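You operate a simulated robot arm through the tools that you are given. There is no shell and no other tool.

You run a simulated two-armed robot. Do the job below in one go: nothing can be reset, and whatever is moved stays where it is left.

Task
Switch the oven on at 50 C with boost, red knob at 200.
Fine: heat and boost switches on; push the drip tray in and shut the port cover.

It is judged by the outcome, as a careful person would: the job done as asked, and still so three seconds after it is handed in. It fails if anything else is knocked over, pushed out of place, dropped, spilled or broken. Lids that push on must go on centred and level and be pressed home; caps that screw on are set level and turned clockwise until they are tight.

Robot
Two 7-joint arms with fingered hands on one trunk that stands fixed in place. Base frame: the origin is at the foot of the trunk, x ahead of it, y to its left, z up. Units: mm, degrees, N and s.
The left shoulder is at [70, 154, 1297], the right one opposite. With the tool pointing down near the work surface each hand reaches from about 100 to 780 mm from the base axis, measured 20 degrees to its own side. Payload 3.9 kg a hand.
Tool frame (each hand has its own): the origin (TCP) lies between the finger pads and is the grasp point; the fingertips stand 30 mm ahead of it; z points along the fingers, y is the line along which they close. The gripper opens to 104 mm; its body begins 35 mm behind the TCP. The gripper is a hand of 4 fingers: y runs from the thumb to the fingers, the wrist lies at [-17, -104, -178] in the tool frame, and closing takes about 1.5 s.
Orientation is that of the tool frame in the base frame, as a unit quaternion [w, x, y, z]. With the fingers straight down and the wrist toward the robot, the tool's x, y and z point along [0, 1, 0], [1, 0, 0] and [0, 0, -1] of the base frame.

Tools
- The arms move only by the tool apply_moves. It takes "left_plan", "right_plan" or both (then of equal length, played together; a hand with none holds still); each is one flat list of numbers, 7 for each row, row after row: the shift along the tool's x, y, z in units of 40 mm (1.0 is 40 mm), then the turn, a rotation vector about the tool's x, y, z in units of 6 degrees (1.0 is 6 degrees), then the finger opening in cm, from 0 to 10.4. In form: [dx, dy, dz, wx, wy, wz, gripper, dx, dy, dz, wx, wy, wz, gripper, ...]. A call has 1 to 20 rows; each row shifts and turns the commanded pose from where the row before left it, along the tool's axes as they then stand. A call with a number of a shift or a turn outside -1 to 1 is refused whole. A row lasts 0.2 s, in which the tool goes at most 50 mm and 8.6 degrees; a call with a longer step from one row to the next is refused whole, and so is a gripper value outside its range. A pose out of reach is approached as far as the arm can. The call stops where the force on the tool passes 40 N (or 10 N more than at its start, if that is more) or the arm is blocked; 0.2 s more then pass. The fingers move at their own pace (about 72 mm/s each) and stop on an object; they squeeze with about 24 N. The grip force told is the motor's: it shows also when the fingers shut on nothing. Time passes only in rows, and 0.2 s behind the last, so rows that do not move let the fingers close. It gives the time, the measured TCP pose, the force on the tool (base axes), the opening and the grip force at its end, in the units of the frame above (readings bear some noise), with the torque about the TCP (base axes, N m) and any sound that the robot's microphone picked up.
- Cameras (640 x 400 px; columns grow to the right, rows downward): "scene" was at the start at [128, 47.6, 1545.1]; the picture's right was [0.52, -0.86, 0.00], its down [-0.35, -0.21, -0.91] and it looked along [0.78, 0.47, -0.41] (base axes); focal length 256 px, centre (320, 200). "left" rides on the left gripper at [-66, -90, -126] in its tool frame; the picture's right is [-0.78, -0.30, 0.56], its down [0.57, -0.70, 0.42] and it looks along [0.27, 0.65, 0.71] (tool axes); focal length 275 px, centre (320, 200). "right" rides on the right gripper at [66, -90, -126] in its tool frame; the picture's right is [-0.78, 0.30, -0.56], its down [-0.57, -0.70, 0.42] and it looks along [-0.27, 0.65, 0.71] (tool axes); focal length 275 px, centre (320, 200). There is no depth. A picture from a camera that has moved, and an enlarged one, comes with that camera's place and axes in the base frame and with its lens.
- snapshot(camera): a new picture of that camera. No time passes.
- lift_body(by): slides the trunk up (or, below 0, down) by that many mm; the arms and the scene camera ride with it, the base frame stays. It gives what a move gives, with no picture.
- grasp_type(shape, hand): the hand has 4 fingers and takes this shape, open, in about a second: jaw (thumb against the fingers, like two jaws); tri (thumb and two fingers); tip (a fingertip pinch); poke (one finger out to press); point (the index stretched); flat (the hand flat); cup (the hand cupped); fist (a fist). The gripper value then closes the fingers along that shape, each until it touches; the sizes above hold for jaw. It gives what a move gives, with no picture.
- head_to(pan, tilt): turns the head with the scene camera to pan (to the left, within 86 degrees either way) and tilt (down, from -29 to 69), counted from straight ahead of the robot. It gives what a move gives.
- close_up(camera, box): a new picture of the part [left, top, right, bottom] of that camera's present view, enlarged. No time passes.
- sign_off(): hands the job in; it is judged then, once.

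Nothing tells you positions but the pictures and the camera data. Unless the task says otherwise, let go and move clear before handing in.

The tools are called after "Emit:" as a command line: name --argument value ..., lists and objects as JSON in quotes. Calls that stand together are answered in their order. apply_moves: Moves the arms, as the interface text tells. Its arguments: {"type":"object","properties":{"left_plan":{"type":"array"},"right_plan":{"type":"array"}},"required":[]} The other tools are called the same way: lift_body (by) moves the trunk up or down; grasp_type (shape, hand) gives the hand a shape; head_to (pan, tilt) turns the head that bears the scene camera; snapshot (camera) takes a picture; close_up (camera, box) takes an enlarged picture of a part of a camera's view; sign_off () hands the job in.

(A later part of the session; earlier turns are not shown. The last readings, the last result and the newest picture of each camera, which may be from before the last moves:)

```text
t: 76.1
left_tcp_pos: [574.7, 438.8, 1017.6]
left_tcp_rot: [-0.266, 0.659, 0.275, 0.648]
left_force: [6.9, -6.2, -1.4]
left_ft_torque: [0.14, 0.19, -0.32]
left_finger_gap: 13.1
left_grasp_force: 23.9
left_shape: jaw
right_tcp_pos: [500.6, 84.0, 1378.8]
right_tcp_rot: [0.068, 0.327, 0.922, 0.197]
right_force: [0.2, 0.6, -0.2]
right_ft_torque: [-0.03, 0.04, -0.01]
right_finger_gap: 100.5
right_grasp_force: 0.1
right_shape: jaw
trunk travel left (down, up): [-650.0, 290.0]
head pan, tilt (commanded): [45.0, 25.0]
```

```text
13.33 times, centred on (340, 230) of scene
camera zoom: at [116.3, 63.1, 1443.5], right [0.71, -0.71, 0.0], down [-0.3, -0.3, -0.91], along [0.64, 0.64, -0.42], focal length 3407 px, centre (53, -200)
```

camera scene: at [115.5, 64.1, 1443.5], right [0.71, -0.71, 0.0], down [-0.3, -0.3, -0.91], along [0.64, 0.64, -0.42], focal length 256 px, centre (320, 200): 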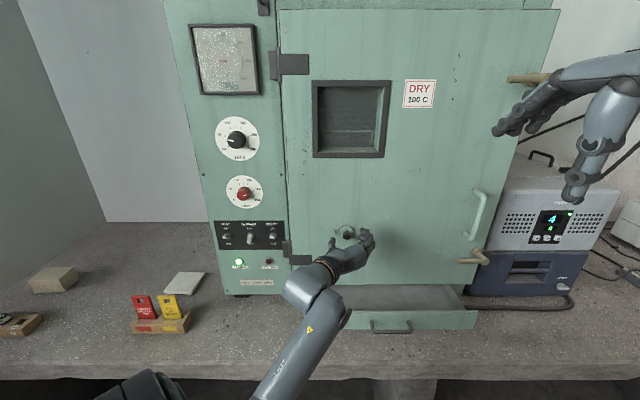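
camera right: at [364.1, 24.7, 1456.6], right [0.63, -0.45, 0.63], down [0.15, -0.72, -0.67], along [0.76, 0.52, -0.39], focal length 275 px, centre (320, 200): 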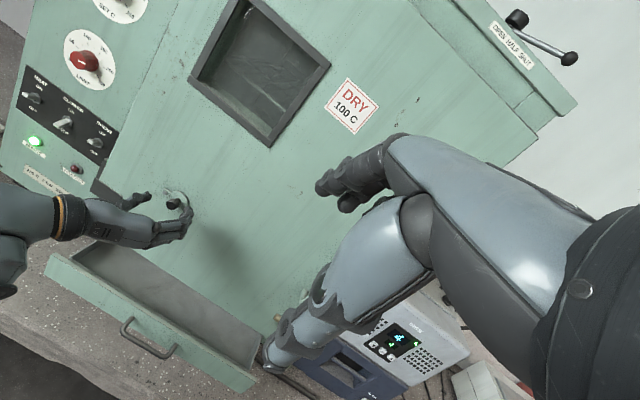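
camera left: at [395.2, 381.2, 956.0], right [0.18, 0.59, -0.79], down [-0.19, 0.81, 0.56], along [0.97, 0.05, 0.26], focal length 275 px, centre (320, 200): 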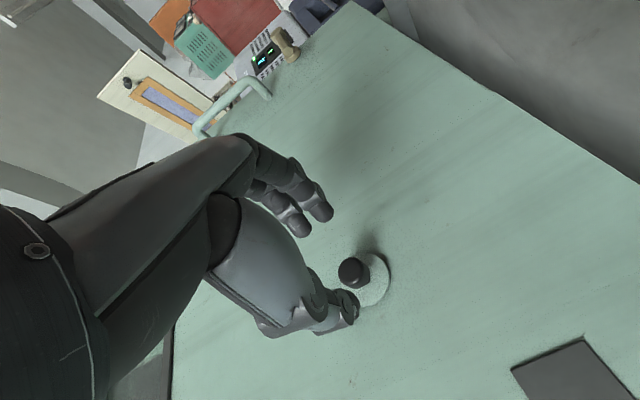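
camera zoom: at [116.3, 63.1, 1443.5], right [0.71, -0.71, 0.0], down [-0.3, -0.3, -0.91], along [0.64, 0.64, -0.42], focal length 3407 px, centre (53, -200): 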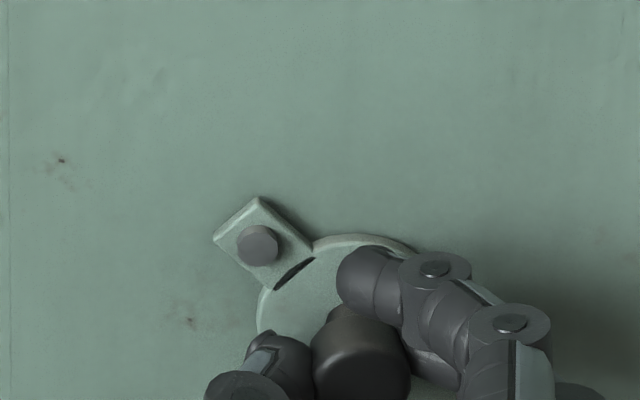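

The knob slipped inside the grip rather than turning the cover. I'll release, roll the hand so the fingers push along the direction of travel (down-left), and look again.

Emit:
apply_moves --left_plan '[0, 0, 0, 0, 0, 0, 5, 0, 0, 0, 0, 0, 0, 5, 0, 0, 0, 0, 0, 0, 5, 0, 0, -0.5, 0, 0, 0, 5, 0, 0, -0.6, 0, 0, 0, 5, 0, 0, 0, 0, 0, -1, 5, 0, 0, 0, 0, 0, -1, 5, 0, 0, 0, 0, 0, -1, 5, 0, 0, 0, 0, 0, -1, 5, 0, 0, 0, 0, 0, -1, 5, 0, 0, 0, 0, 0, -0.8, 5]'

Emit:
snapshot --camera "left"

Emit:
close_up --camera "left" --box '[300, 190, 428, 290]'

Emit:
close_up --camera "scene" --box '[316, 215, 364, 245]'

Emit:
close_up --camera "right" --box '[130, 160, 226, 220]'

```text
t: 78.5
left_tcp_pos: [542.5, 408.2, 1018.3]
left_tcp_rot: [-0.059, 0.546, 0.46, 0.698]
left_force: [0.5, 0.0, 0.2]
left_ft_torque: [0.01, 0.01, 0.02]
left_finger_gap: 49.7
left_grasp_force: 0.1
left_shape: jaw
right_tcp_pos: [498.0, 87.0, 1378.0]
right_tcp_rot: [0.069, 0.326, 0.922, 0.196]
right_force: [-0.6, -0.1, -0.3]
right_ft_torque: [0.02, -0.01, 0.02]
right_finger_gap: 100.6
right_grasp_force: 0.1
right_shape: jaw
trunk travel left (down, up): [-650.0, 290.0]
head pan, tilt (commanded): [45.0, 25.0]
```

```text
taken
camera left: at [426.8, 344.2, 914.9], right [0.53, 0.24, -0.81], down [-0.34, 0.94, 0.05], along [0.78, 0.25, 0.58], focal length 275 px, centre (320, 200)
```

left: 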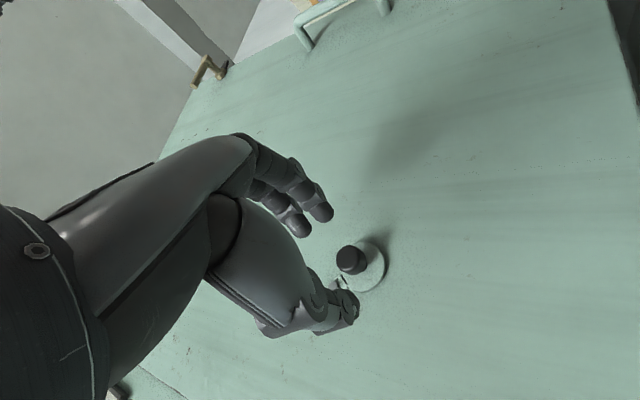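

```text
4.00 times, centred on (364, 240) of left
camera zoom: at [426.8, 344.2, 914.9], right [0.53, 0.24, -0.81], down [-0.34, 0.94, 0.05], along [0.78, 0.25, 0.58], focal length 1101 px, centre (144, 40)
```

zoom: 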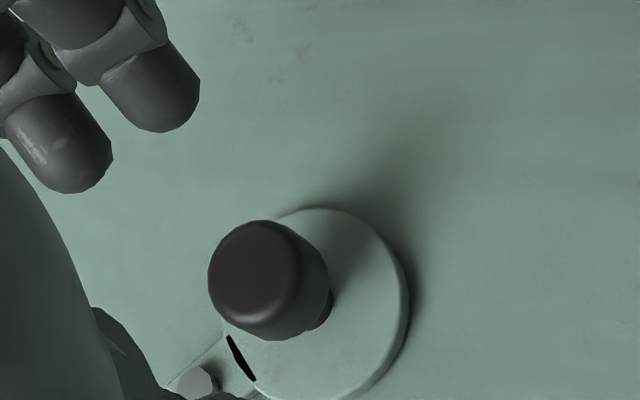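

```text
13.33 times, centred on (340, 230) of scene
camera zoom: at [114.4, 64.2, 1443.6], right [0.71, -0.71, 0.0], down [-0.3, -0.3, -0.91], along [0.64, 0.64, -0.42], focal length 3407 px, centre (53, -200)
```

zoom: 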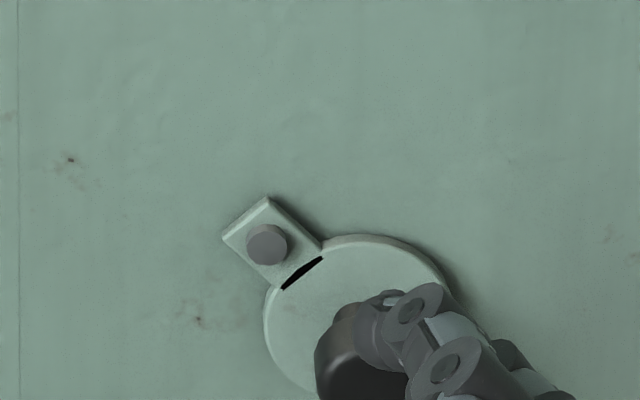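

```text
6.67 times, centred on (178, 190) of right
camera zoom: at [363.0, 24.8, 1456.9], right [0.63, -0.45, 0.63], down [0.15, -0.72, -0.67], along [0.76, 0.52, -0.39], focal length 1835 px, centre (1267, 267)
```

zoom: 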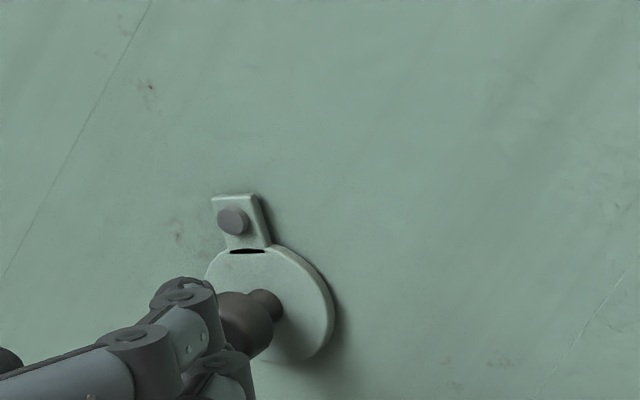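

The cover rests at about −45° with the knob at (102.7, 1024). The hand is now rolled so closing and pushing act along the arc; gripping again and pushing further in steps.

Emit:
apply_moves --left_plan '[0.01, 0.24, 0, 0, 0, 0, 5, 0, 0, 0.55, 0, 0, 0, 5, 0, 0, 0.57, 0, 0, 0, 5, 0, 0, 0, 0, 0, 0, 1, 0, 0, 0, 0, 0, 0, 1, 0, 0, 0, 0, 0, 0, 1, 0, 0, 0, 0, 0, 0, 1, 0, 0, 0, 0, 0, 0, 1]'

Emit:
close_up --camera "left" --box '[280, 190, 408, 290]'

Emit:
apply_moves --left_plan '[0, -0.09, 0, 0, 0, 0, 1, 0, -0.1, 0, 0, 0, 0, 1, 0, 0, 0, 0, 0, 0, 1]'

Emit:
close_up --camera "scene" --box '[316, 215, 364, 245]'

Emit:
close_up --camera "left" --box '[280, 190, 408, 290]'

```text
t: 80.3
left_tcp_pos: [578.9, 435.6, 1023.2]
left_tcp_rot: [-0.06, 0.546, 0.461, 0.697]
left_force: [0.2, 0.4, -1.7]
left_ft_torque: [-0.03, -0.03, -0.01]
left_finger_gap: 13.2
left_grasp_force: 23.7
left_shape: jaw
right_tcp_pos: [497.8, 88.0, 1378.4]
right_tcp_rot: [0.07, 0.326, 0.922, 0.196]
right_force: [0.2, -0.9, -0.1]
right_ft_torque: [0.01, -0.03, 0.01]
right_finger_gap: 100.3
right_grasp_force: 0.0
right_shape: jaw
trunk travel left (down, up): [-650.0, 290.0]
head pan, tilt (commanded): [45.0, 25.0]
```

```text
4.00 times, centred on (344, 240) of left
camera zoom: at [464.2, 370.8, 920.0], right [0.53, 0.24, -0.82], down [-0.34, 0.94, 0.05], along [0.78, 0.25, 0.58], focal length 1101 px, centre (224, 40)
```

zoom: 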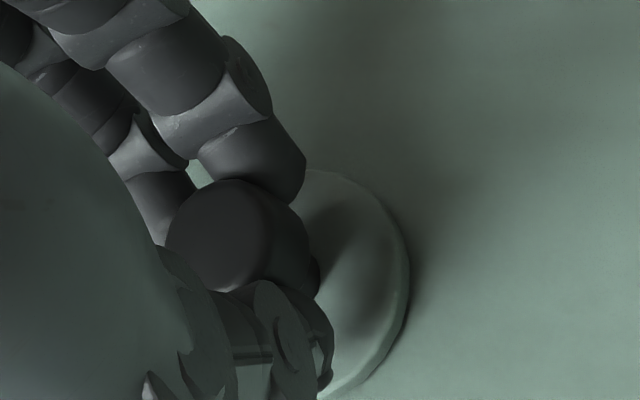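

```text
t: 81.1
left_tcp_pos: [575.7, 438.9, 1018.2]
left_tcp_rot: [-0.06, 0.545, 0.46, 0.698]
left_force: [4.1, -1.3, -0.3]
left_ft_torque: [0.11, 0.07, -0.18]
left_finger_gap: 13.1
left_grasp_force: 23.9
left_shape: jaw
right_tcp_pos: [499.9, 85.9, 1379.0]
right_tcp_rot: [0.068, 0.326, 0.922, 0.197]
right_force: [0.0, -0.2, -0.1]
right_ft_torque: [-0.02, -0.02, -0.04]
right_finger_gap: 100.3
right_grasp_force: 0.0
right_shape: jaw
trunk travel left (down, up): [-650.0, 290.0]
head pan, tilt (commanded): [45.0, 25.0]
```

```text
13.33 times, centred on (340, 230) of scene
camera zoom: at [115.3, 63.9, 1443.6], right [0.71, -0.71, 0.0], down [-0.3, -0.3, -0.91], along [0.64, 0.64, -0.42], focal length 3407 px, centre (53, -200)
```

zoom: 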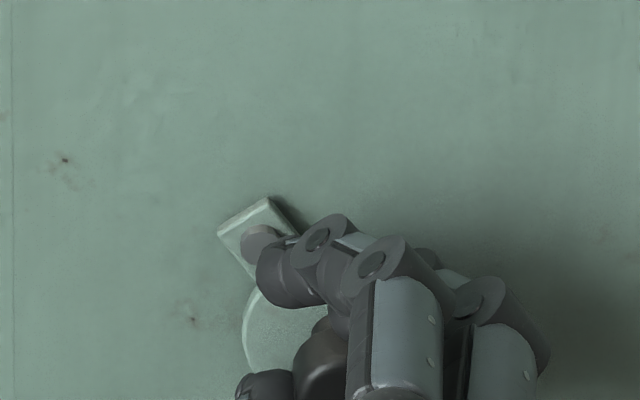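

```text
4.00 times, centred on (344, 240) of left
camera zoom: at [460.9, 373.6, 915.7], right [0.53, 0.24, -0.81], down [-0.34, 0.94, 0.06], along [0.78, 0.24, 0.58], focal length 1101 px, centre (224, 40)
```

zoom: 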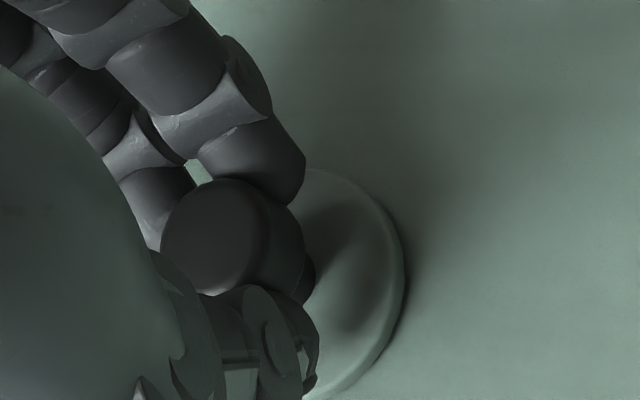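

Emit:
apply_moves --left_plan '[0.02, -0.09, 0, 0, 0, 0, 1, 0.024, -0.09, 0, 0, 0, 0, 1, 0, 0, 0, 0, 0, 0, 1]'

Emit:
close_up --camera "scene" --box '[316, 215, 364, 245]'

Emit:
close_up --camera "right" --box '[130, 160, 226, 220]'

```text
t: 81.9
left_tcp_pos: [572.8, 442.9, 1014.7]
left_tcp_rot: [-0.06, 0.547, 0.459, 0.697]
left_force: [8.5, -8.5, -5.8]
left_ft_torque: [0.12, 0.32, -0.42]
left_finger_gap: 12.8
left_grasp_force: 24.4
left_shape: jaw
right_tcp_pos: [500.7, 85.7, 1376.7]
right_tcp_rot: [0.068, 0.326, 0.922, 0.196]
right_force: [0.0, -1.0, 0.2]
right_ft_torque: [-0.01, -0.01, -0.02]
right_finger_gap: 100.7
right_grasp_force: 0.1
right_shape: jaw
trunk travel left (down, up): [-650.0, 290.0]
head pan, tilt (commanded): [45.0, 25.0]
```

```text
13.33 times, centred on (340, 230) of scene
camera zoom: at [117.4, 62.9, 1443.3], right [0.71, -0.71, 0.0], down [-0.3, -0.3, -0.91], along [0.64, 0.64, -0.42], focal length 3407 px, centre (53, -200)
```

zoom: 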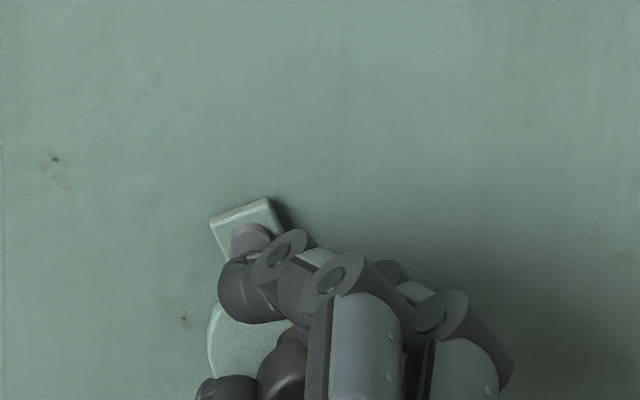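

```text
6.67 times, centred on (178, 190) of right
camera zoom: at [365.9, 23.7, 1456.0], right [0.63, -0.45, 0.63], down [0.15, -0.72, -0.67], along [0.76, 0.52, -0.39], focal length 1835 px, centre (1267, 267)
```

zoom: 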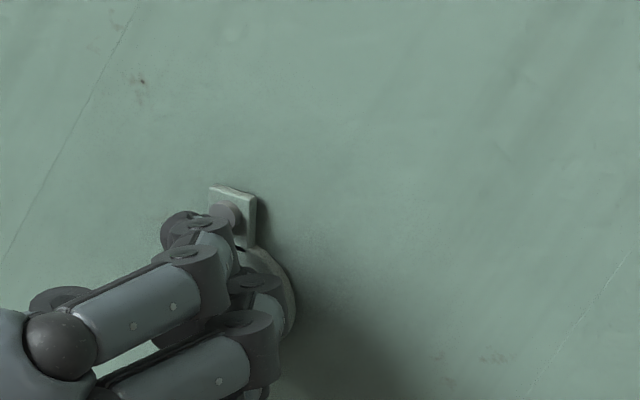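

The force is rising again near −69°. I'll release here to see whether the cover stays or springs back.

Emit:
apply_moves --left_plan '[0, 0, 0, 0, 0, 0, 5, 0, 0, 0, 0, 0, 0, 5, 0, 0, 0, 0, 0, 0, 5, 0, 0, -0.6, 0, 0, 0, 5, 0, 0, -0.8, 0, 0, 0, 5, -0.3, -1, 0, 0, 0, 0, 5]'

Emit:
close_up --camera "scene" --box '[312, 215, 368, 250]'

Emit:
close_up --camera "right" --box '[140, 170, 204, 210]'

```text
t: 83.3
left_tcp_pos: [511.4, 425.6, 983.9]
left_tcp_rot: [-0.059, 0.545, 0.46, 0.698]
left_force: [0.2, 0.1, -0.6]
left_ft_torque: [-0.01, -0.02, -0.01]
left_finger_gap: 50.0
left_grasp_force: 0.0
left_shape: jaw
right_tcp_pos: [496.9, 90.0, 1378.1]
right_tcp_rot: [0.069, 0.325, 0.923, 0.195]
right_force: [-0.3, 0.5, -0.4]
right_ft_torque: [0.01, -0.01, 0.03]
right_finger_gap: 100.3
right_grasp_force: 0.0
right_shape: jaw
trunk travel left (down, up): [-650.0, 290.0]
head pan, tilt (commanded): [45.0, 25.0]
```

```text
11.43 times, centred on (340, 232) of scene
camera zoom: at [114.5, 66.2, 1443.5], right [0.71, -0.71, 0.0], down [-0.3, -0.3, -0.91], along [0.64, 0.64, -0.42], focal length 2921 px, centre (91, -171)
```

zoom: 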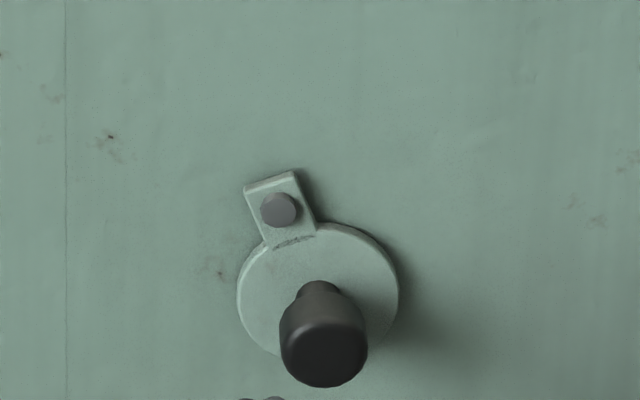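

```text
10.00 times, centred on (172, 190) of right
camera zoom: at [363.0, 26.9, 1456.9], right [0.63, -0.45, 0.63], down [0.15, -0.72, -0.67], along [0.76, 0.52, -0.39], focal length 2753 px, centre (1800, 300)
```

zoom: 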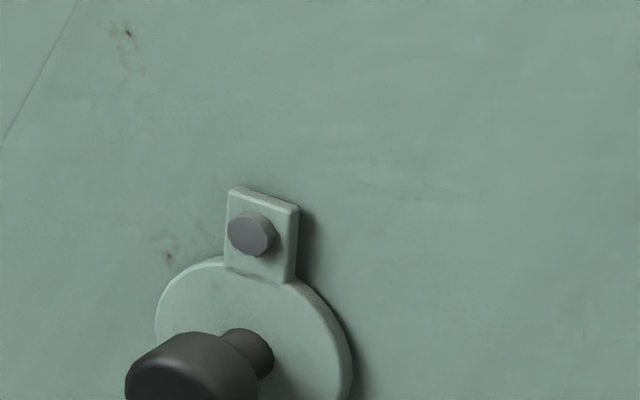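

It stayed at about −71°, so there is no stop at −54°; travel continues toward hanging straight down, about 100° from the open stop, which makes sense for shut. I'll use the poke finger to push the knob the rest of the way left.

Emit:
grasp_type --hand "left" --shape "poke"

Emit:
apply_moves --left_plan '[-0.06, 0.84, 0, 0, 0, 0, 0, -0.05, 0.84, 0, 0, 0, 0, 0, 0, 0, 0.5, 0, 0, 0, 0, 0, 0, 0.5, 0, 0, 0, 0]'

Emit:
close_up --camera "left" --box '[260, 170, 420, 290]'

Emit:
close_up --camera "scene" --box '[312, 215, 368, 250]'

Emit:
close_up --camera "right" --box '[130, 160, 226, 220]'

```text
t: 84.2
left_tcp_pos: [510.2, 423.5, 984.7]
left_tcp_rot: [-0.059, 0.545, 0.461, 0.698]
left_force: [0.0, -0.4, -0.5]
left_ft_torque: [-0.02, 0.0, 0.03]
left_finger_gap: 0.2
left_grasp_force: 0.0
left_shape: poke
right_tcp_pos: [497.8, 86.5, 1379.1]
right_tcp_rot: [0.069, 0.326, 0.922, 0.197]
right_force: [-0.3, -0.6, 1.2]
right_ft_torque: [0.03, 0.0, -0.01]
right_finger_gap: 100.3
right_grasp_force: 0.0
right_shape: jaw
trunk travel left (down, up): [-650.0, 290.0]
head pan, tilt (commanded): [45.0, 25.0]
```

```text
t: 85.2
left_tcp_pos: [581.9, 410.6, 1019.3]
left_tcp_rot: [-0.059, 0.545, 0.461, 0.698]
left_force: [0.3, 0.9, -0.6]
left_ft_torque: [0.0, -0.02, 0.02]
left_finger_gap: 0.0
left_grasp_force: 0.1
left_shape: poke
right_tcp_pos: [497.9, 87.0, 1377.8]
right_tcp_rot: [0.068, 0.326, 0.923, 0.195]
right_force: [-0.4, 0.4, 0.1]
right_ft_torque: [0.0, 0.0, 0.02]
right_finger_gap: 100.3
right_grasp_force: 0.1
right_shape: jaw
trunk travel left (down, up): [-650.0, 290.0]
head pan, tilt (commanded): [45.0, 25.0]
```

```text
3.33 times, centred on (340, 230) of left
camera zoom: at [465.8, 346.0, 915.5], right [0.53, 0.24, -0.82], down [-0.34, 0.94, 0.05], along [0.78, 0.25, 0.58], focal length 918 px, centre (253, 100)
```

zoom: 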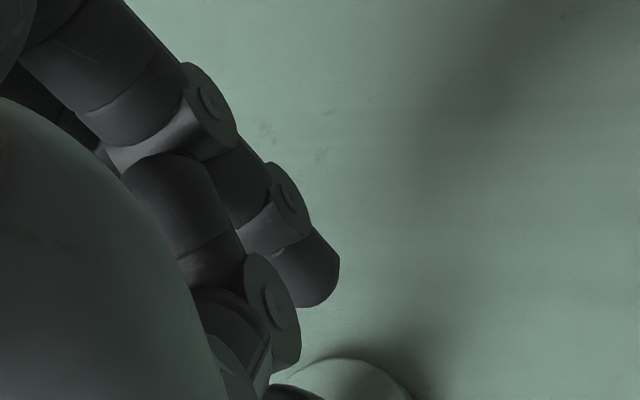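

```text
11.43 times, centred on (340, 232) of scene
camera zoom: at [114.9, 64.9, 1443.5], right [0.71, -0.71, 0.0], down [-0.3, -0.3, -0.91], along [0.64, 0.64, -0.42], focal length 2921 px, centre (91, -171)
```

zoom: 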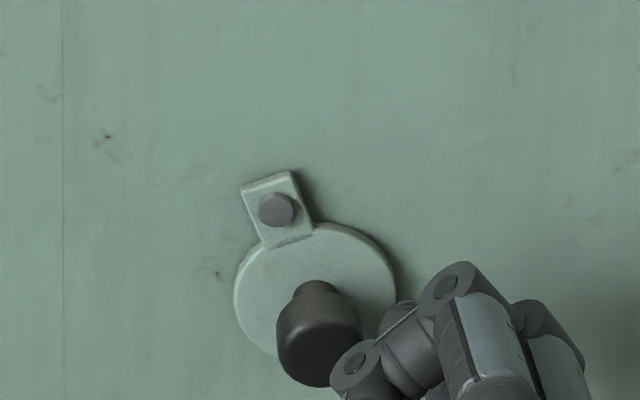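

```text
6.67 times, centred on (178, 190) of right
camera zoom: at [363.5, 25.7, 1456.7], right [0.63, -0.45, 0.63], down [0.15, -0.72, -0.67], along [0.76, 0.52, -0.39], focal length 1835 px, centre (1267, 267)
```

zoom: 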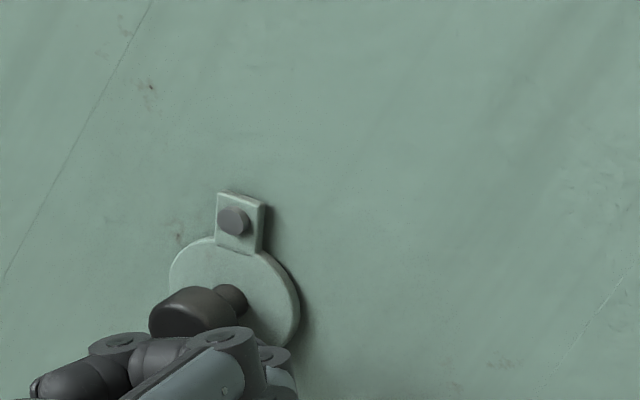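

Emit:
apply_moves --left_plan '[0.101, -0.143, 0, 0, 0, 0, 0, 0.101, -0.143, 0, 0, 0, 0, 0, 0.072, -0.102, 0, 0, 0, 0, 0, 0, 0, 0, 0, 0, 0, 0]'

Emit:
close_up --camera "scene" --box '[312, 215, 368, 250]'

Emit:
close_up --camera "right" --box '[130, 160, 226, 220]'

```text
t: 86.2
left_tcp_pos: [566.5, 425.2, 1018.2]
left_tcp_rot: [-0.06, 0.546, 0.46, 0.698]
left_force: [-0.5, -1.1, 0.3]
left_ft_torque: [0.04, -0.01, -0.01]
left_finger_gap: 0.1
left_grasp_force: 0.0
left_shape: poke
right_tcp_pos: [497.2, 85.9, 1379.4]
right_tcp_rot: [0.069, 0.326, 0.922, 0.195]
right_force: [0.4, -0.5, -0.7]
right_ft_torque: [-0.01, -0.02, -0.02]
right_finger_gap: 100.4
right_grasp_force: 0.1
right_shape: jaw
trunk travel left (down, up): [-650.0, 290.0]
head pan, tilt (commanded): [45.0, 25.0]
```

```text
11.43 times, centred on (340, 232) of scene
camera zoom: at [114.2, 64.5, 1443.6], right [0.71, -0.71, 0.0], down [-0.3, -0.3, -0.91], along [0.64, 0.64, -0.42], focal length 2921 px, centre (91, -171)
```

zoom: 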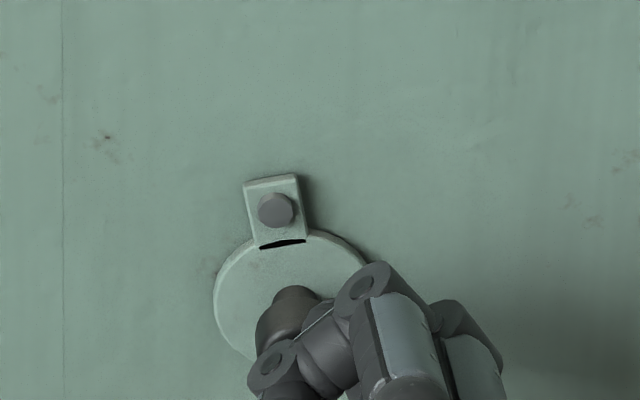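

```text
6.67 times, centred on (178, 190) of right
camera zoom: at [362.7, 25.1, 1457.0], right [0.63, -0.45, 0.63], down [0.15, -0.72, -0.67], along [0.76, 0.52, -0.39], focal length 1835 px, centre (1267, 267)
```

zoom: 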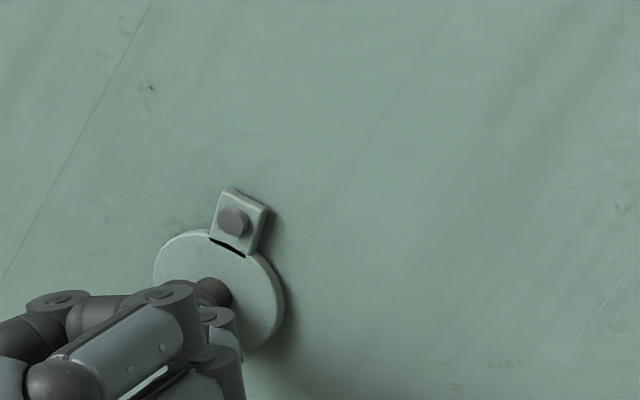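

Emit:
apply_moves --left_plan '[0.058, -0.082, 0, 0, 0, 0, 0, 0.04, -0.06, 0, 0, 0, 0, 0, 0, 0, 0, 0, 0, 0, 0]'

Emit:
close_up --camera "scene" --box '[312, 215, 368, 250]'

Emit:
apply_moves --left_plan '[0.058, -0.082, 0, 0, 0, 0, 0, 0, 0, 0, 0, 0, 0, 0]'

Emit:
close_up --camera "scene" --box '[312, 215, 368, 250]'

```text
t: 87.0
left_tcp_pos: [561.4, 429.4, 1018.3]
left_tcp_rot: [-0.059, 0.545, 0.46, 0.698]
left_force: [0.5, 0.5, 1.1]
left_ft_torque: [0.04, 0.0, -0.03]
left_finger_gap: 0.0
left_grasp_force: 0.2
left_shape: poke
right_tcp_pos: [496.7, 86.8, 1378.6]
right_tcp_rot: [0.069, 0.326, 0.922, 0.196]
right_force: [-0.6, 0.3, -0.3]
right_ft_torque: [0.0, 0.04, -0.03]
right_finger_gap: 100.4
right_grasp_force: 0.1
right_shape: jaw
trunk travel left (down, up): [-650.0, 290.0]
head pan, tilt (commanded): [45.0, 25.0]
```

```text
11.43 times, centred on (340, 232) of scene
camera zoom: at [114.2, 64.3, 1443.6], right [0.71, -0.71, 0.0], down [-0.3, -0.3, -0.91], along [0.64, 0.64, -0.42], focal length 2921 px, centre (91, -171)
```

zoom: 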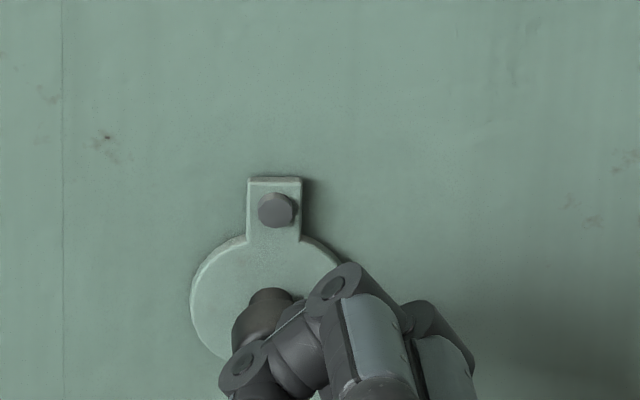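

```text
t: 87.6
left_tcp_pos: [560.2, 431.0, 1019.2]
left_tcp_rot: [-0.058, 0.546, 0.459, 0.698]
left_force: [1.2, -1.6, 4.3]
left_ft_torque: [0.06, -0.07, -0.09]
left_finger_gap: 0.1
left_grasp_force: 0.0
left_shape: poke
right_tcp_pos: [497.2, 84.6, 1379.7]
right_tcp_rot: [0.069, 0.326, 0.922, 0.196]
right_force: [0.6, -0.8, -0.4]
right_ft_torque: [0.01, -0.01, -0.02]
right_finger_gap: 100.5
right_grasp_force: 0.0
right_shape: jaw
trunk travel left (down, up): [-650.0, 290.0]
head pan, tilt (commanded): [45.0, 25.0]
```

```text
11.43 times, centred on (340, 232) of scene
camera zoom: at [114.2, 63.5, 1443.7], right [0.71, -0.71, 0.0], down [-0.3, -0.3, -0.91], along [0.64, 0.64, -0.42], focal length 2921 px, centre (91, -171)
```

zoom: 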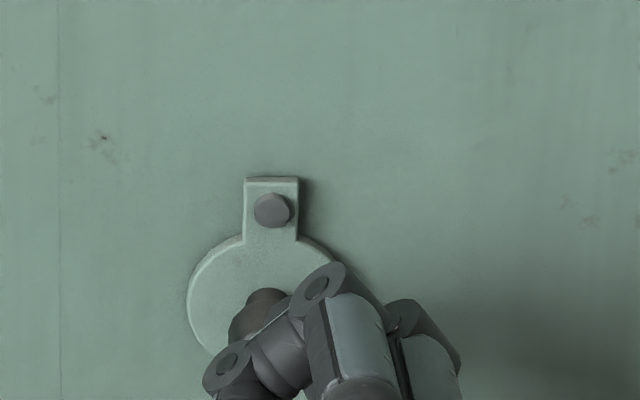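

The tab is now exactly vertical with the disc hanging straight below. One more small push will tell whether this is the end stop.

Emit:
apply_moves --left_plan '[0.058, -0.082, 0, 0, 0, 0, 0, 0, 0, 0, 0, 0, 0, 0]'

Emit:
close_up --camera "scene" --box '[312, 215, 368, 250]'

Emit:
close_up --camera "right" --box '[130, 160, 226, 220]'

```text
t: 88.2
left_tcp_pos: [558.1, 433.7, 1020.0]
left_tcp_rot: [-0.059, 0.545, 0.459, 0.699]
left_force: [1.9, -2.3, 7.1]
left_ft_torque: [0.19, -0.12, -0.08]
left_finger_gap: 0.0
left_grasp_force: 0.0
left_shape: poke
right_tcp_pos: [495.9, 85.3, 1379.3]
right_tcp_rot: [0.069, 0.326, 0.922, 0.197]
right_force: [-0.3, -0.5, 1.1]
right_ft_torque: [0.0, 0.0, -0.01]
right_finger_gap: 100.2
right_grasp_force: 0.1
right_shape: jaw
trunk travel left (down, up): [-650.0, 290.0]
head pan, tilt (commanded): [45.0, 25.0]
```

```text
11.43 times, centred on (340, 232) of scene
camera zoom: at [113.4, 63.1, 1443.8], right [0.71, -0.71, 0.0], down [-0.3, -0.3, -0.91], along [0.64, 0.64, -0.42], focal length 2921 px, centre (91, -171)
```

zoom: 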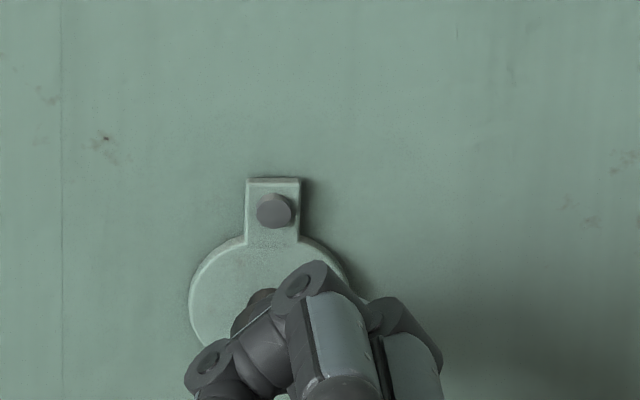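

```text
6.67 times, centred on (178, 190) of right
camera zoom: at [361.9, 23.7, 1457.3], right [0.63, -0.45, 0.63], down [0.15, -0.72, -0.67], along [0.76, 0.52, -0.39], focal length 1835 px, centre (1267, 267)
```

zoom: 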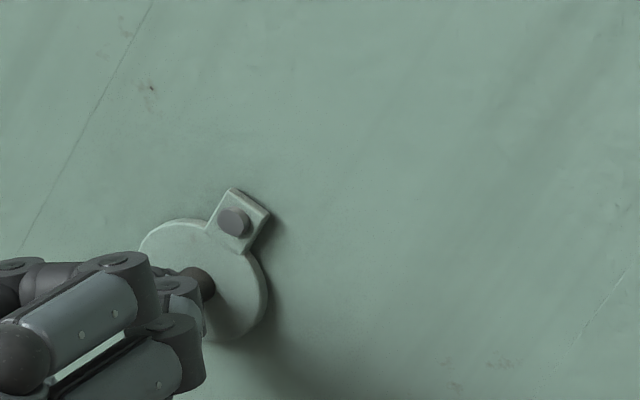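

Emit:
apply_moves --left_plan '[0, 0, -0.6, 0, 0, 0, 0, -0.29, 0.41, -0.4, 0, 0, 0, 0, -0.29, 0.41, 0, 0, 0, 0, 0]'

Emit:
close_up --camera "scene" --box '[312, 218, 368, 253]'

Emit:
close_up --camera "right" --box '[130, 160, 226, 220]'

Emit:
snapshot --camera "left"

```text
t: 89.0
left_tcp_pos: [557.6, 378.3, 1017.4]
left_tcp_rot: [-0.059, 0.546, 0.46, 0.697]
left_force: [0.0, 0.1, -0.3]
left_ft_torque: [-0.02, 0.01, 0.0]
left_finger_gap: 0.0
left_grasp_force: 0.1
left_shape: poke
right_tcp_pos: [497.8, 85.5, 1377.6]
right_tcp_rot: [0.068, 0.326, 0.922, 0.195]
right_force: [0.1, 0.4, -0.4]
right_ft_torque: [-0.03, 0.03, 0.02]
right_finger_gap: 100.1
right_grasp_force: 0.0
right_shape: jaw
trunk travel left (down, up): [-650.0, 290.0]
head pan, tilt (commanded): [45.0, 25.0]
```

```text
11.43 times, centred on (340, 236) of scene
camera zoom: at [115.4, 64.5, 1443.5], right [0.71, -0.71, 0.0], down [-0.3, -0.3, -0.91], along [0.64, 0.64, -0.42], focal length 2921 px, centre (91, -206)
```

zoom: 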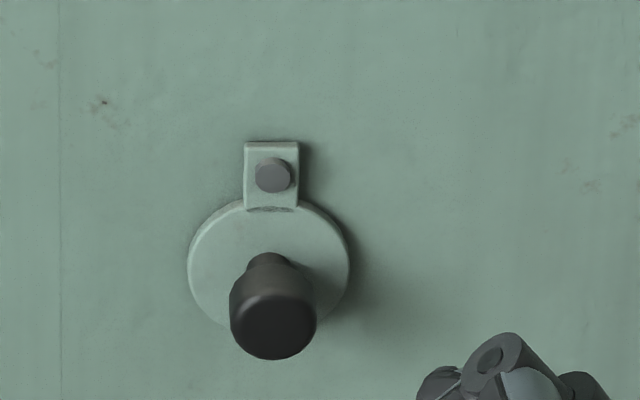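

```text
6.67 times, centred on (178, 190) of right
camera zoom: at [364.1, 25.1, 1456.5], right [0.63, -0.45, 0.63], down [0.15, -0.72, -0.67], along [0.76, 0.52, -0.39], focal length 1835 px, centre (1267, 267)
```

zoom: 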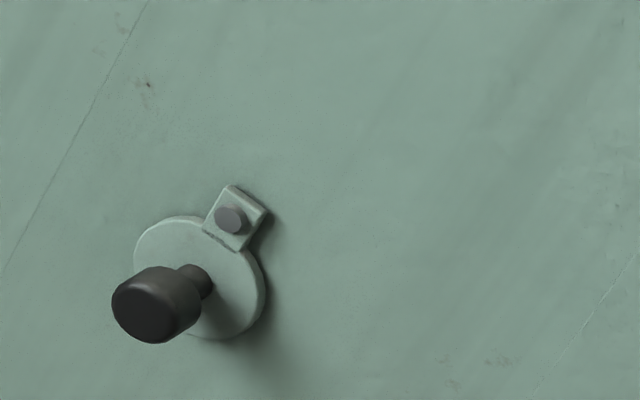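

```text
taken
camera left: at [441.6, 313.4, 914.8], right [0.53, 0.24, -0.82], down [-0.34, 0.94, 0.05], along [0.78, 0.25, 0.58], focal length 275 px, centre (320, 200)
```

left: 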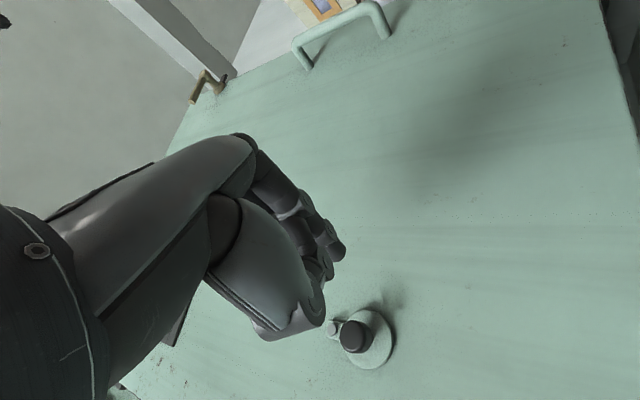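

The cover hangs plumb. I'll confirm that this is the end stop by pushing the knob left from its right side.

Emit:
apply_moves --left_plan '[-0.07, -0.05, 0.55, 0, 0, 0, 0, 0, 0, 0.55, 0, 0, 0, 0, 0.145, -0.205, 0, 0, 0, 0, 0, 0.145, -0.205, 0, 0, 0, 0, 0, 0.058, -0.082, 0, 0, 0, 0, 0, 0.058, -0.082, 0, 0, 0, 0, 0]'

Emit:
close_up --camera "scene" --box '[312, 218, 368, 253]'

Emit:
apply_moves --left_plan '[0.058, -0.082, 0, 0, 0, 0, 0, 0.03, -0.041, 0, 0, 0, 0, 0]'

Emit:
close_up --camera "scene" --box '[312, 218, 368, 253]'

```text
t: 90.4
left_tcp_pos: [568.0, 428.7, 1015.0]
left_tcp_rot: [-0.058, 0.545, 0.46, 0.699]
left_force: [0.9, -2.9, -0.1]
left_ft_torque: [0.01, 0.0, -0.12]
left_finger_gap: 0.0
left_grasp_force: 0.1
left_shape: poke
right_tcp_pos: [497.1, 85.1, 1378.5]
right_tcp_rot: [0.069, 0.326, 0.922, 0.196]
right_force: [-0.2, 0.1, -0.2]
right_ft_torque: [0.0, 0.0, -0.01]
right_finger_gap: 100.4
right_grasp_force: 0.1
right_shape: jaw
trunk travel left (down, up): [-650.0, 290.0]
head pan, tilt (commanded): [45.0, 25.0]
```

```text
11.43 times, centred on (340, 236) of scene
camera zoom: at [114.2, 63.5, 1443.7], right [0.71, -0.71, 0.0], down [-0.3, -0.3, -0.91], along [0.64, 0.64, -0.42], focal length 2921 px, centre (91, -206)
```

zoom: 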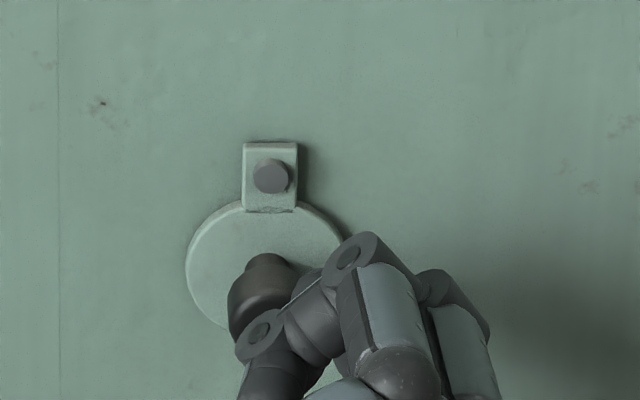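

```text
t: 91.0
left_tcp_pos: [564.1, 430.5, 1017.7]
left_tcp_rot: [-0.059, 0.545, 0.458, 0.7]
left_force: [0.8, -10.5, 4.4]
left_ft_torque: [0.14, -0.04, -0.19]
left_finger_gap: 0.2
left_grasp_force: 0.1
left_shape: poke
right_tcp_pos: [496.9, 83.9, 1380.0]
right_tcp_rot: [0.068, 0.326, 0.922, 0.197]
right_force: [0.5, 0.1, -0.4]
right_ft_torque: [0.0, 0.01, 0.0]
right_finger_gap: 100.6
right_grasp_force: 0.0
right_shape: jaw
trunk travel left (down, up): [-650.0, 290.0]
head pan, tilt (commanded): [45.0, 25.0]
```

```text
11.43 times, centred on (340, 236) of scene
camera zoom: at [113.5, 60.8, 1443.9], right [0.71, -0.71, 0.0], down [-0.3, -0.3, -0.91], along [0.64, 0.64, -0.42], focal length 2921 px, centre (91, -206)
```

zoom: 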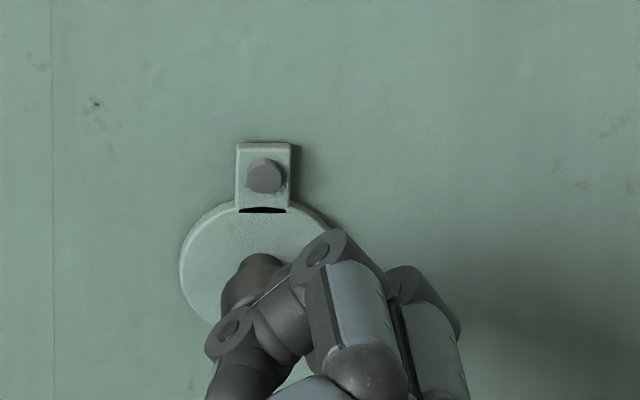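

At vertical it takes 8 N without moving, while getting there took only 1–2 N. So straight down is the stop and the cover is shut. Backing off.

Emit:
apply_moves --left_plan '[-0.145, 0.205, 0, 0, 0, 0, 0, -0.145, 0.205, -0.5, 0, 0, 0, 0, 0, 0, -1, 0, 0, 0, 0, 0, -0.5, -0.5, 0, 0, 0, 0, 0, -1, 0, 0, 0, 0, 0]'

Emit:
close_up --camera "scene" --box '[312, 218, 368, 253]'

Emit:
snapshot --camera "scene"

Emit:
close_up --camera "scene" --box '[185, 15, 281, 105]'

Emit:
close_up --camera "scene" --box '[216, 123, 256, 148]'

```text
t: 92.2
left_tcp_pos: [491.0, 398.2, 993.3]
left_tcp_rot: [-0.06, 0.542, 0.448, 0.709]
left_force: [0.0, 0.3, 0.4]
left_ft_torque: [0.04, -0.02, -0.02]
left_finger_gap: 0.1
left_grasp_force: 0.0
left_shape: poke
right_tcp_pos: [496.7, 87.3, 1379.9]
right_tcp_rot: [0.07, 0.326, 0.922, 0.196]
right_force: [0.8, -0.4, 0.0]
right_ft_torque: [0.0, -0.04, 0.0]
right_finger_gap: 100.5
right_grasp_force: 0.0
right_shape: jaw
trunk travel left (down, up): [-650.0, 290.0]
head pan, tilt (commanded): [45.0, 25.0]
```

```text
11.43 times, centred on (340, 236) of scene
camera zoom: at [113.7, 65.0, 1443.7], right [0.71, -0.71, 0.0], down [-0.3, -0.3, -0.91], along [0.64, 0.64, -0.42], focal length 2921 px, centre (91, -206)
```

zoom: 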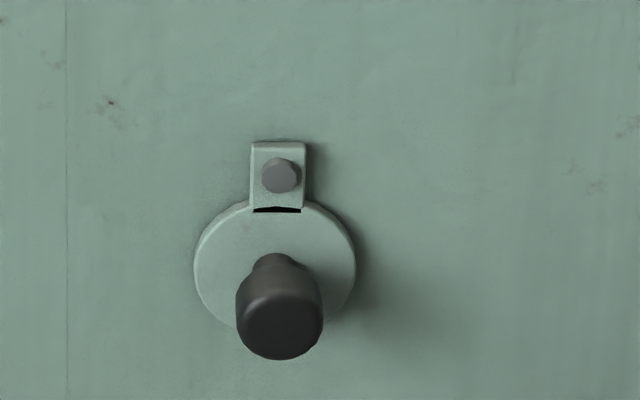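

```text
taken
camera scene: at [113.7, 65.0, 1443.7], right [0.71, -0.71, 0.0], down [-0.3, -0.3, -0.91], along [0.64, 0.64, -0.42], focal length 256 px, centre (320, 200)
```

scene: 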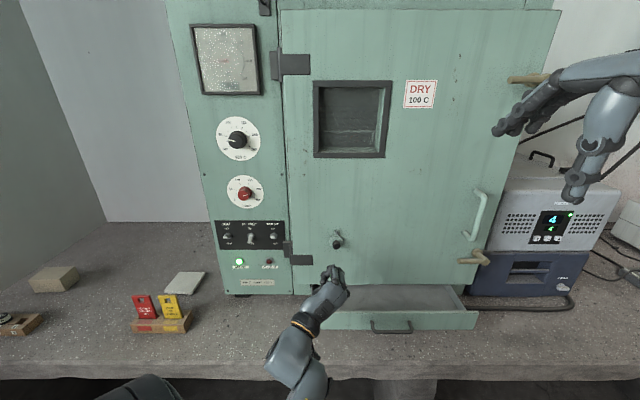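

```text
4.44 times, centred on (233, 60) of scene
camera zoom: at [113.7, 65.0, 1443.7], right [0.71, -0.71, 0.0], down [-0.3, -0.3, -0.91], along [0.64, 0.64, -0.42], focal length 1136 px, centre (707, 822)
```

zoom: 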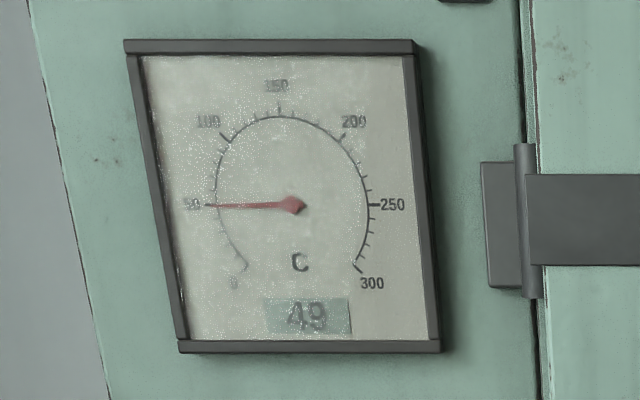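

```text
16.00 times, centred on (236, 136) of scene
camera zoom: at [113.7, 65.0, 1443.7], right [0.71, -0.71, 0.0], down [-0.3, -0.3, -0.91], along [0.64, 0.64, -0.42], focal length 4089 px, centre (1664, 1232)
```

zoom: 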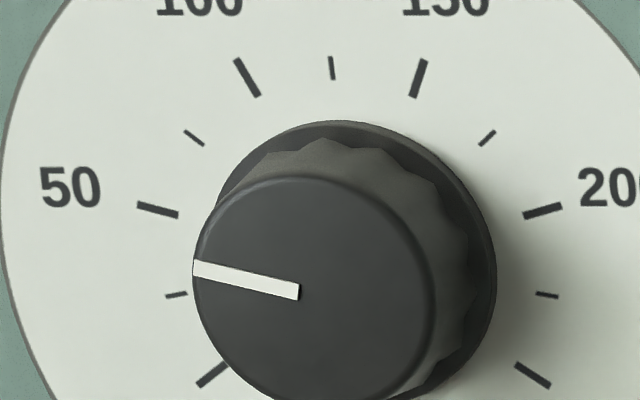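

Cover shut, dials good, and the oven reads 49 °C. Last is the drip tray. I'll pull the left hand back and measure the tray front and handle.

Emit:
apply_moves --left_plan '[0, 0, -1, 0, 0, 0, 0, 0, -0.5, -0.8, 0, 0, 0, 0]'

Emit:
snapshot --camera "scene"

Emit:
close_up --camera "scene" --box '[290, 260, 490, 385]'

Emit:
snapshot --camera "right"

Emit:
close_up --camera "right" --box '[20, 220, 276, 400]'

```text
t: 92.7
left_tcp_pos: [451.5, 360.6, 999.4]
left_tcp_rot: [-0.07, 0.56, 0.374, 0.736]
left_force: [-0.1, -0.4, 0.2]
left_ft_torque: [-0.03, -0.02, 0.04]
left_finger_gap: 0.0
left_grasp_force: 0.0
left_shape: poke
right_tcp_pos: [496.6, 85.6, 1380.3]
right_tcp_rot: [0.069, 0.325, 0.922, 0.197]
right_force: [-0.7, 0.7, -0.1]
right_ft_torque: [0.0, 0.01, -0.03]
right_finger_gap: 100.2
right_grasp_force: 0.1
right_shape: jaw
trunk travel left (down, up): [-650.0, 290.0]
head pan, tilt (commanded): [45.0, 25.0]
stopped in row 2 (left hand): the arm was blocked; the commanded pose is now the measured one
```

```text
taken
camera scene: at [112.1, 64.7, 1443.8], right [0.71, -0.71, 0.0], down [-0.3, -0.3, -0.91], along [0.64, 0.64, -0.42], focal length 256 px, centre (320, 200)
```

scene: 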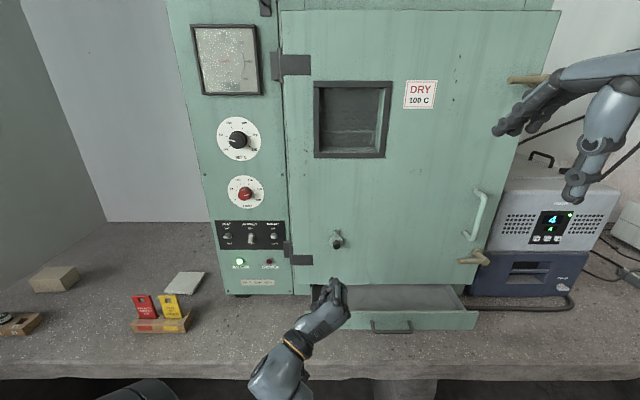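

```text
3.20 times, centred on (390, 322) of scene
camera zoom: at [112.1, 64.7, 1443.8], right [0.71, -0.71, 0.0], down [-0.3, -0.3, -0.91], along [0.64, 0.64, -0.42], focal length 818 px, centre (96, -192)
```

zoom: 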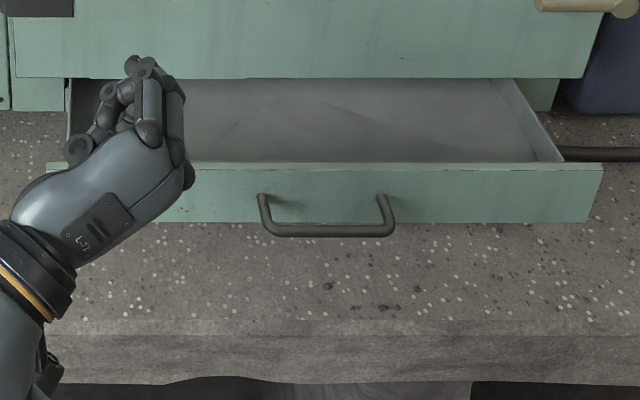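

```text
taken
camera right: at [360.6, 25.3, 1457.7], right [0.63, -0.45, 0.63], down [0.15, -0.72, -0.67], along [0.76, 0.52, -0.39], focal length 275 px, centre (320, 200)
```

right: 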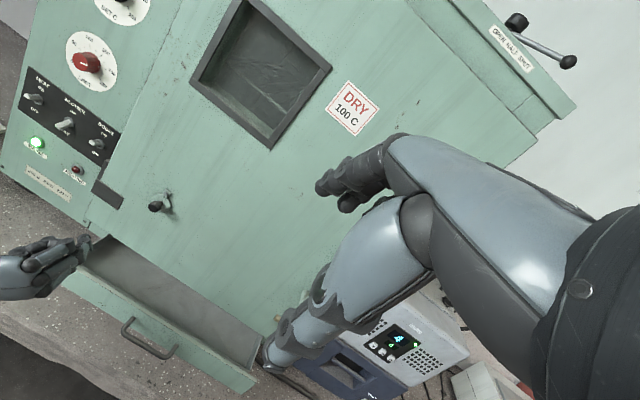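

```text
2.22 times, centred on (148, 310) of right
camera zoom: at [360.6, 25.3, 1457.7], right [0.63, -0.45, 0.63], down [0.15, -0.72, -0.67], along [0.76, 0.52, -0.39], focal length 612 px, centre (702, -44)
```

zoom: 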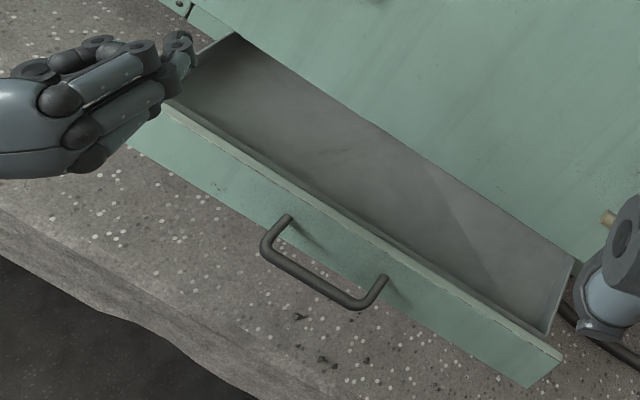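

The handle bar is at about (u 240, depth 624, z 797) and the tray front at depth 664; it should slide about 150 mm in under the door. I'll lower the trunk so the left arm can push straight.

Emit:
lift_body --by -170

Emit:
snapshot --camera "scene"

Emit:
snapshot --camera "right"

Emit:
snapshot --camera "left"

```text
t: 94.7
left_tcp_pos: [453.2, 359.9, 828.2]
left_tcp_rot: [-0.069, 0.562, 0.374, 0.735]
left_force: [-0.2, 0.1, 0.3]
left_ft_torque: [-0.01, 0.01, -0.01]
left_finger_gap: 0.1
left_grasp_force: 0.1
left_shape: poke
right_tcp_pos: [497.1, 86.4, 1208.0]
right_tcp_rot: [0.07, 0.325, 0.922, 0.196]
right_force: [0.2, -0.1, 0.0]
right_ft_torque: [0.02, -0.05, 0.0]
right_finger_gap: 100.6
right_grasp_force: 0.1
right_shape: jaw
trunk travel left (down, up): [-480.0, 460.0]
head pan, tilt (commanded): [45.0, 25.0]
```

```text
taken
camera scene: at [113.9, 64.4, 1273.7], right [0.71, -0.71, 0.0], down [-0.3, -0.3, -0.91], along [0.64, 0.64, -0.42], focal length 256 px, centre (320, 200)
```

scene: 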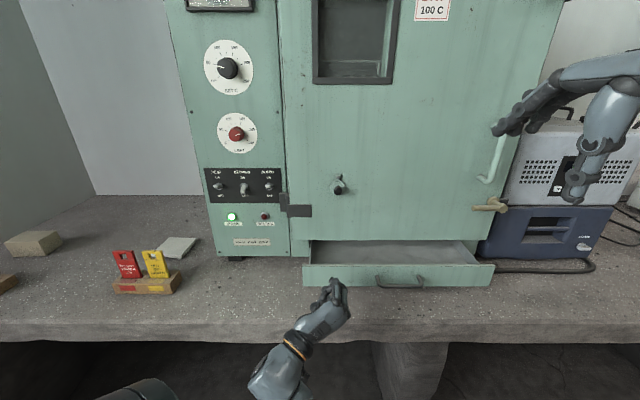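

```text
taken
camera right: at [362.4, 25.0, 1287.2], right [0.63, -0.45, 0.63], down [0.15, -0.72, -0.67], along [0.76, 0.52, -0.39], focal length 275 px, centre (320, 200)
```

right: 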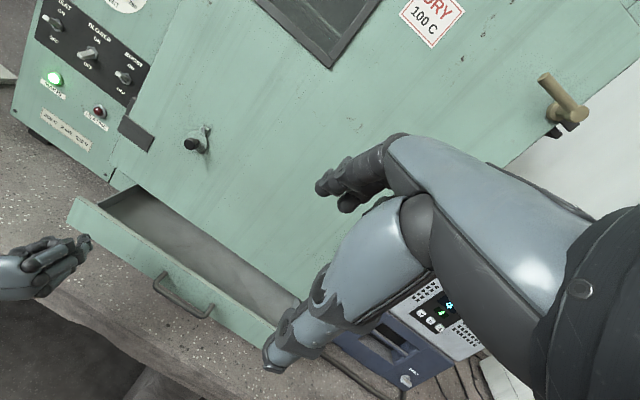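

```text
taken
camera left: at [333.1, 323.2, 717.5], right [0.56, 0.31, -0.77], down [-0.24, 0.95, 0.21], along [0.79, 0.07, 0.6], focal length 275 px, centre (320, 200)
```

left: 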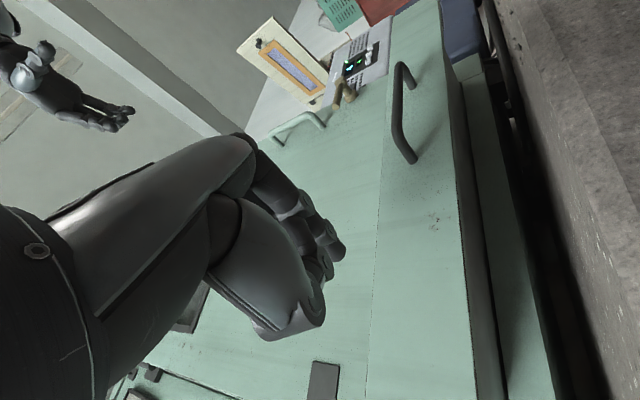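

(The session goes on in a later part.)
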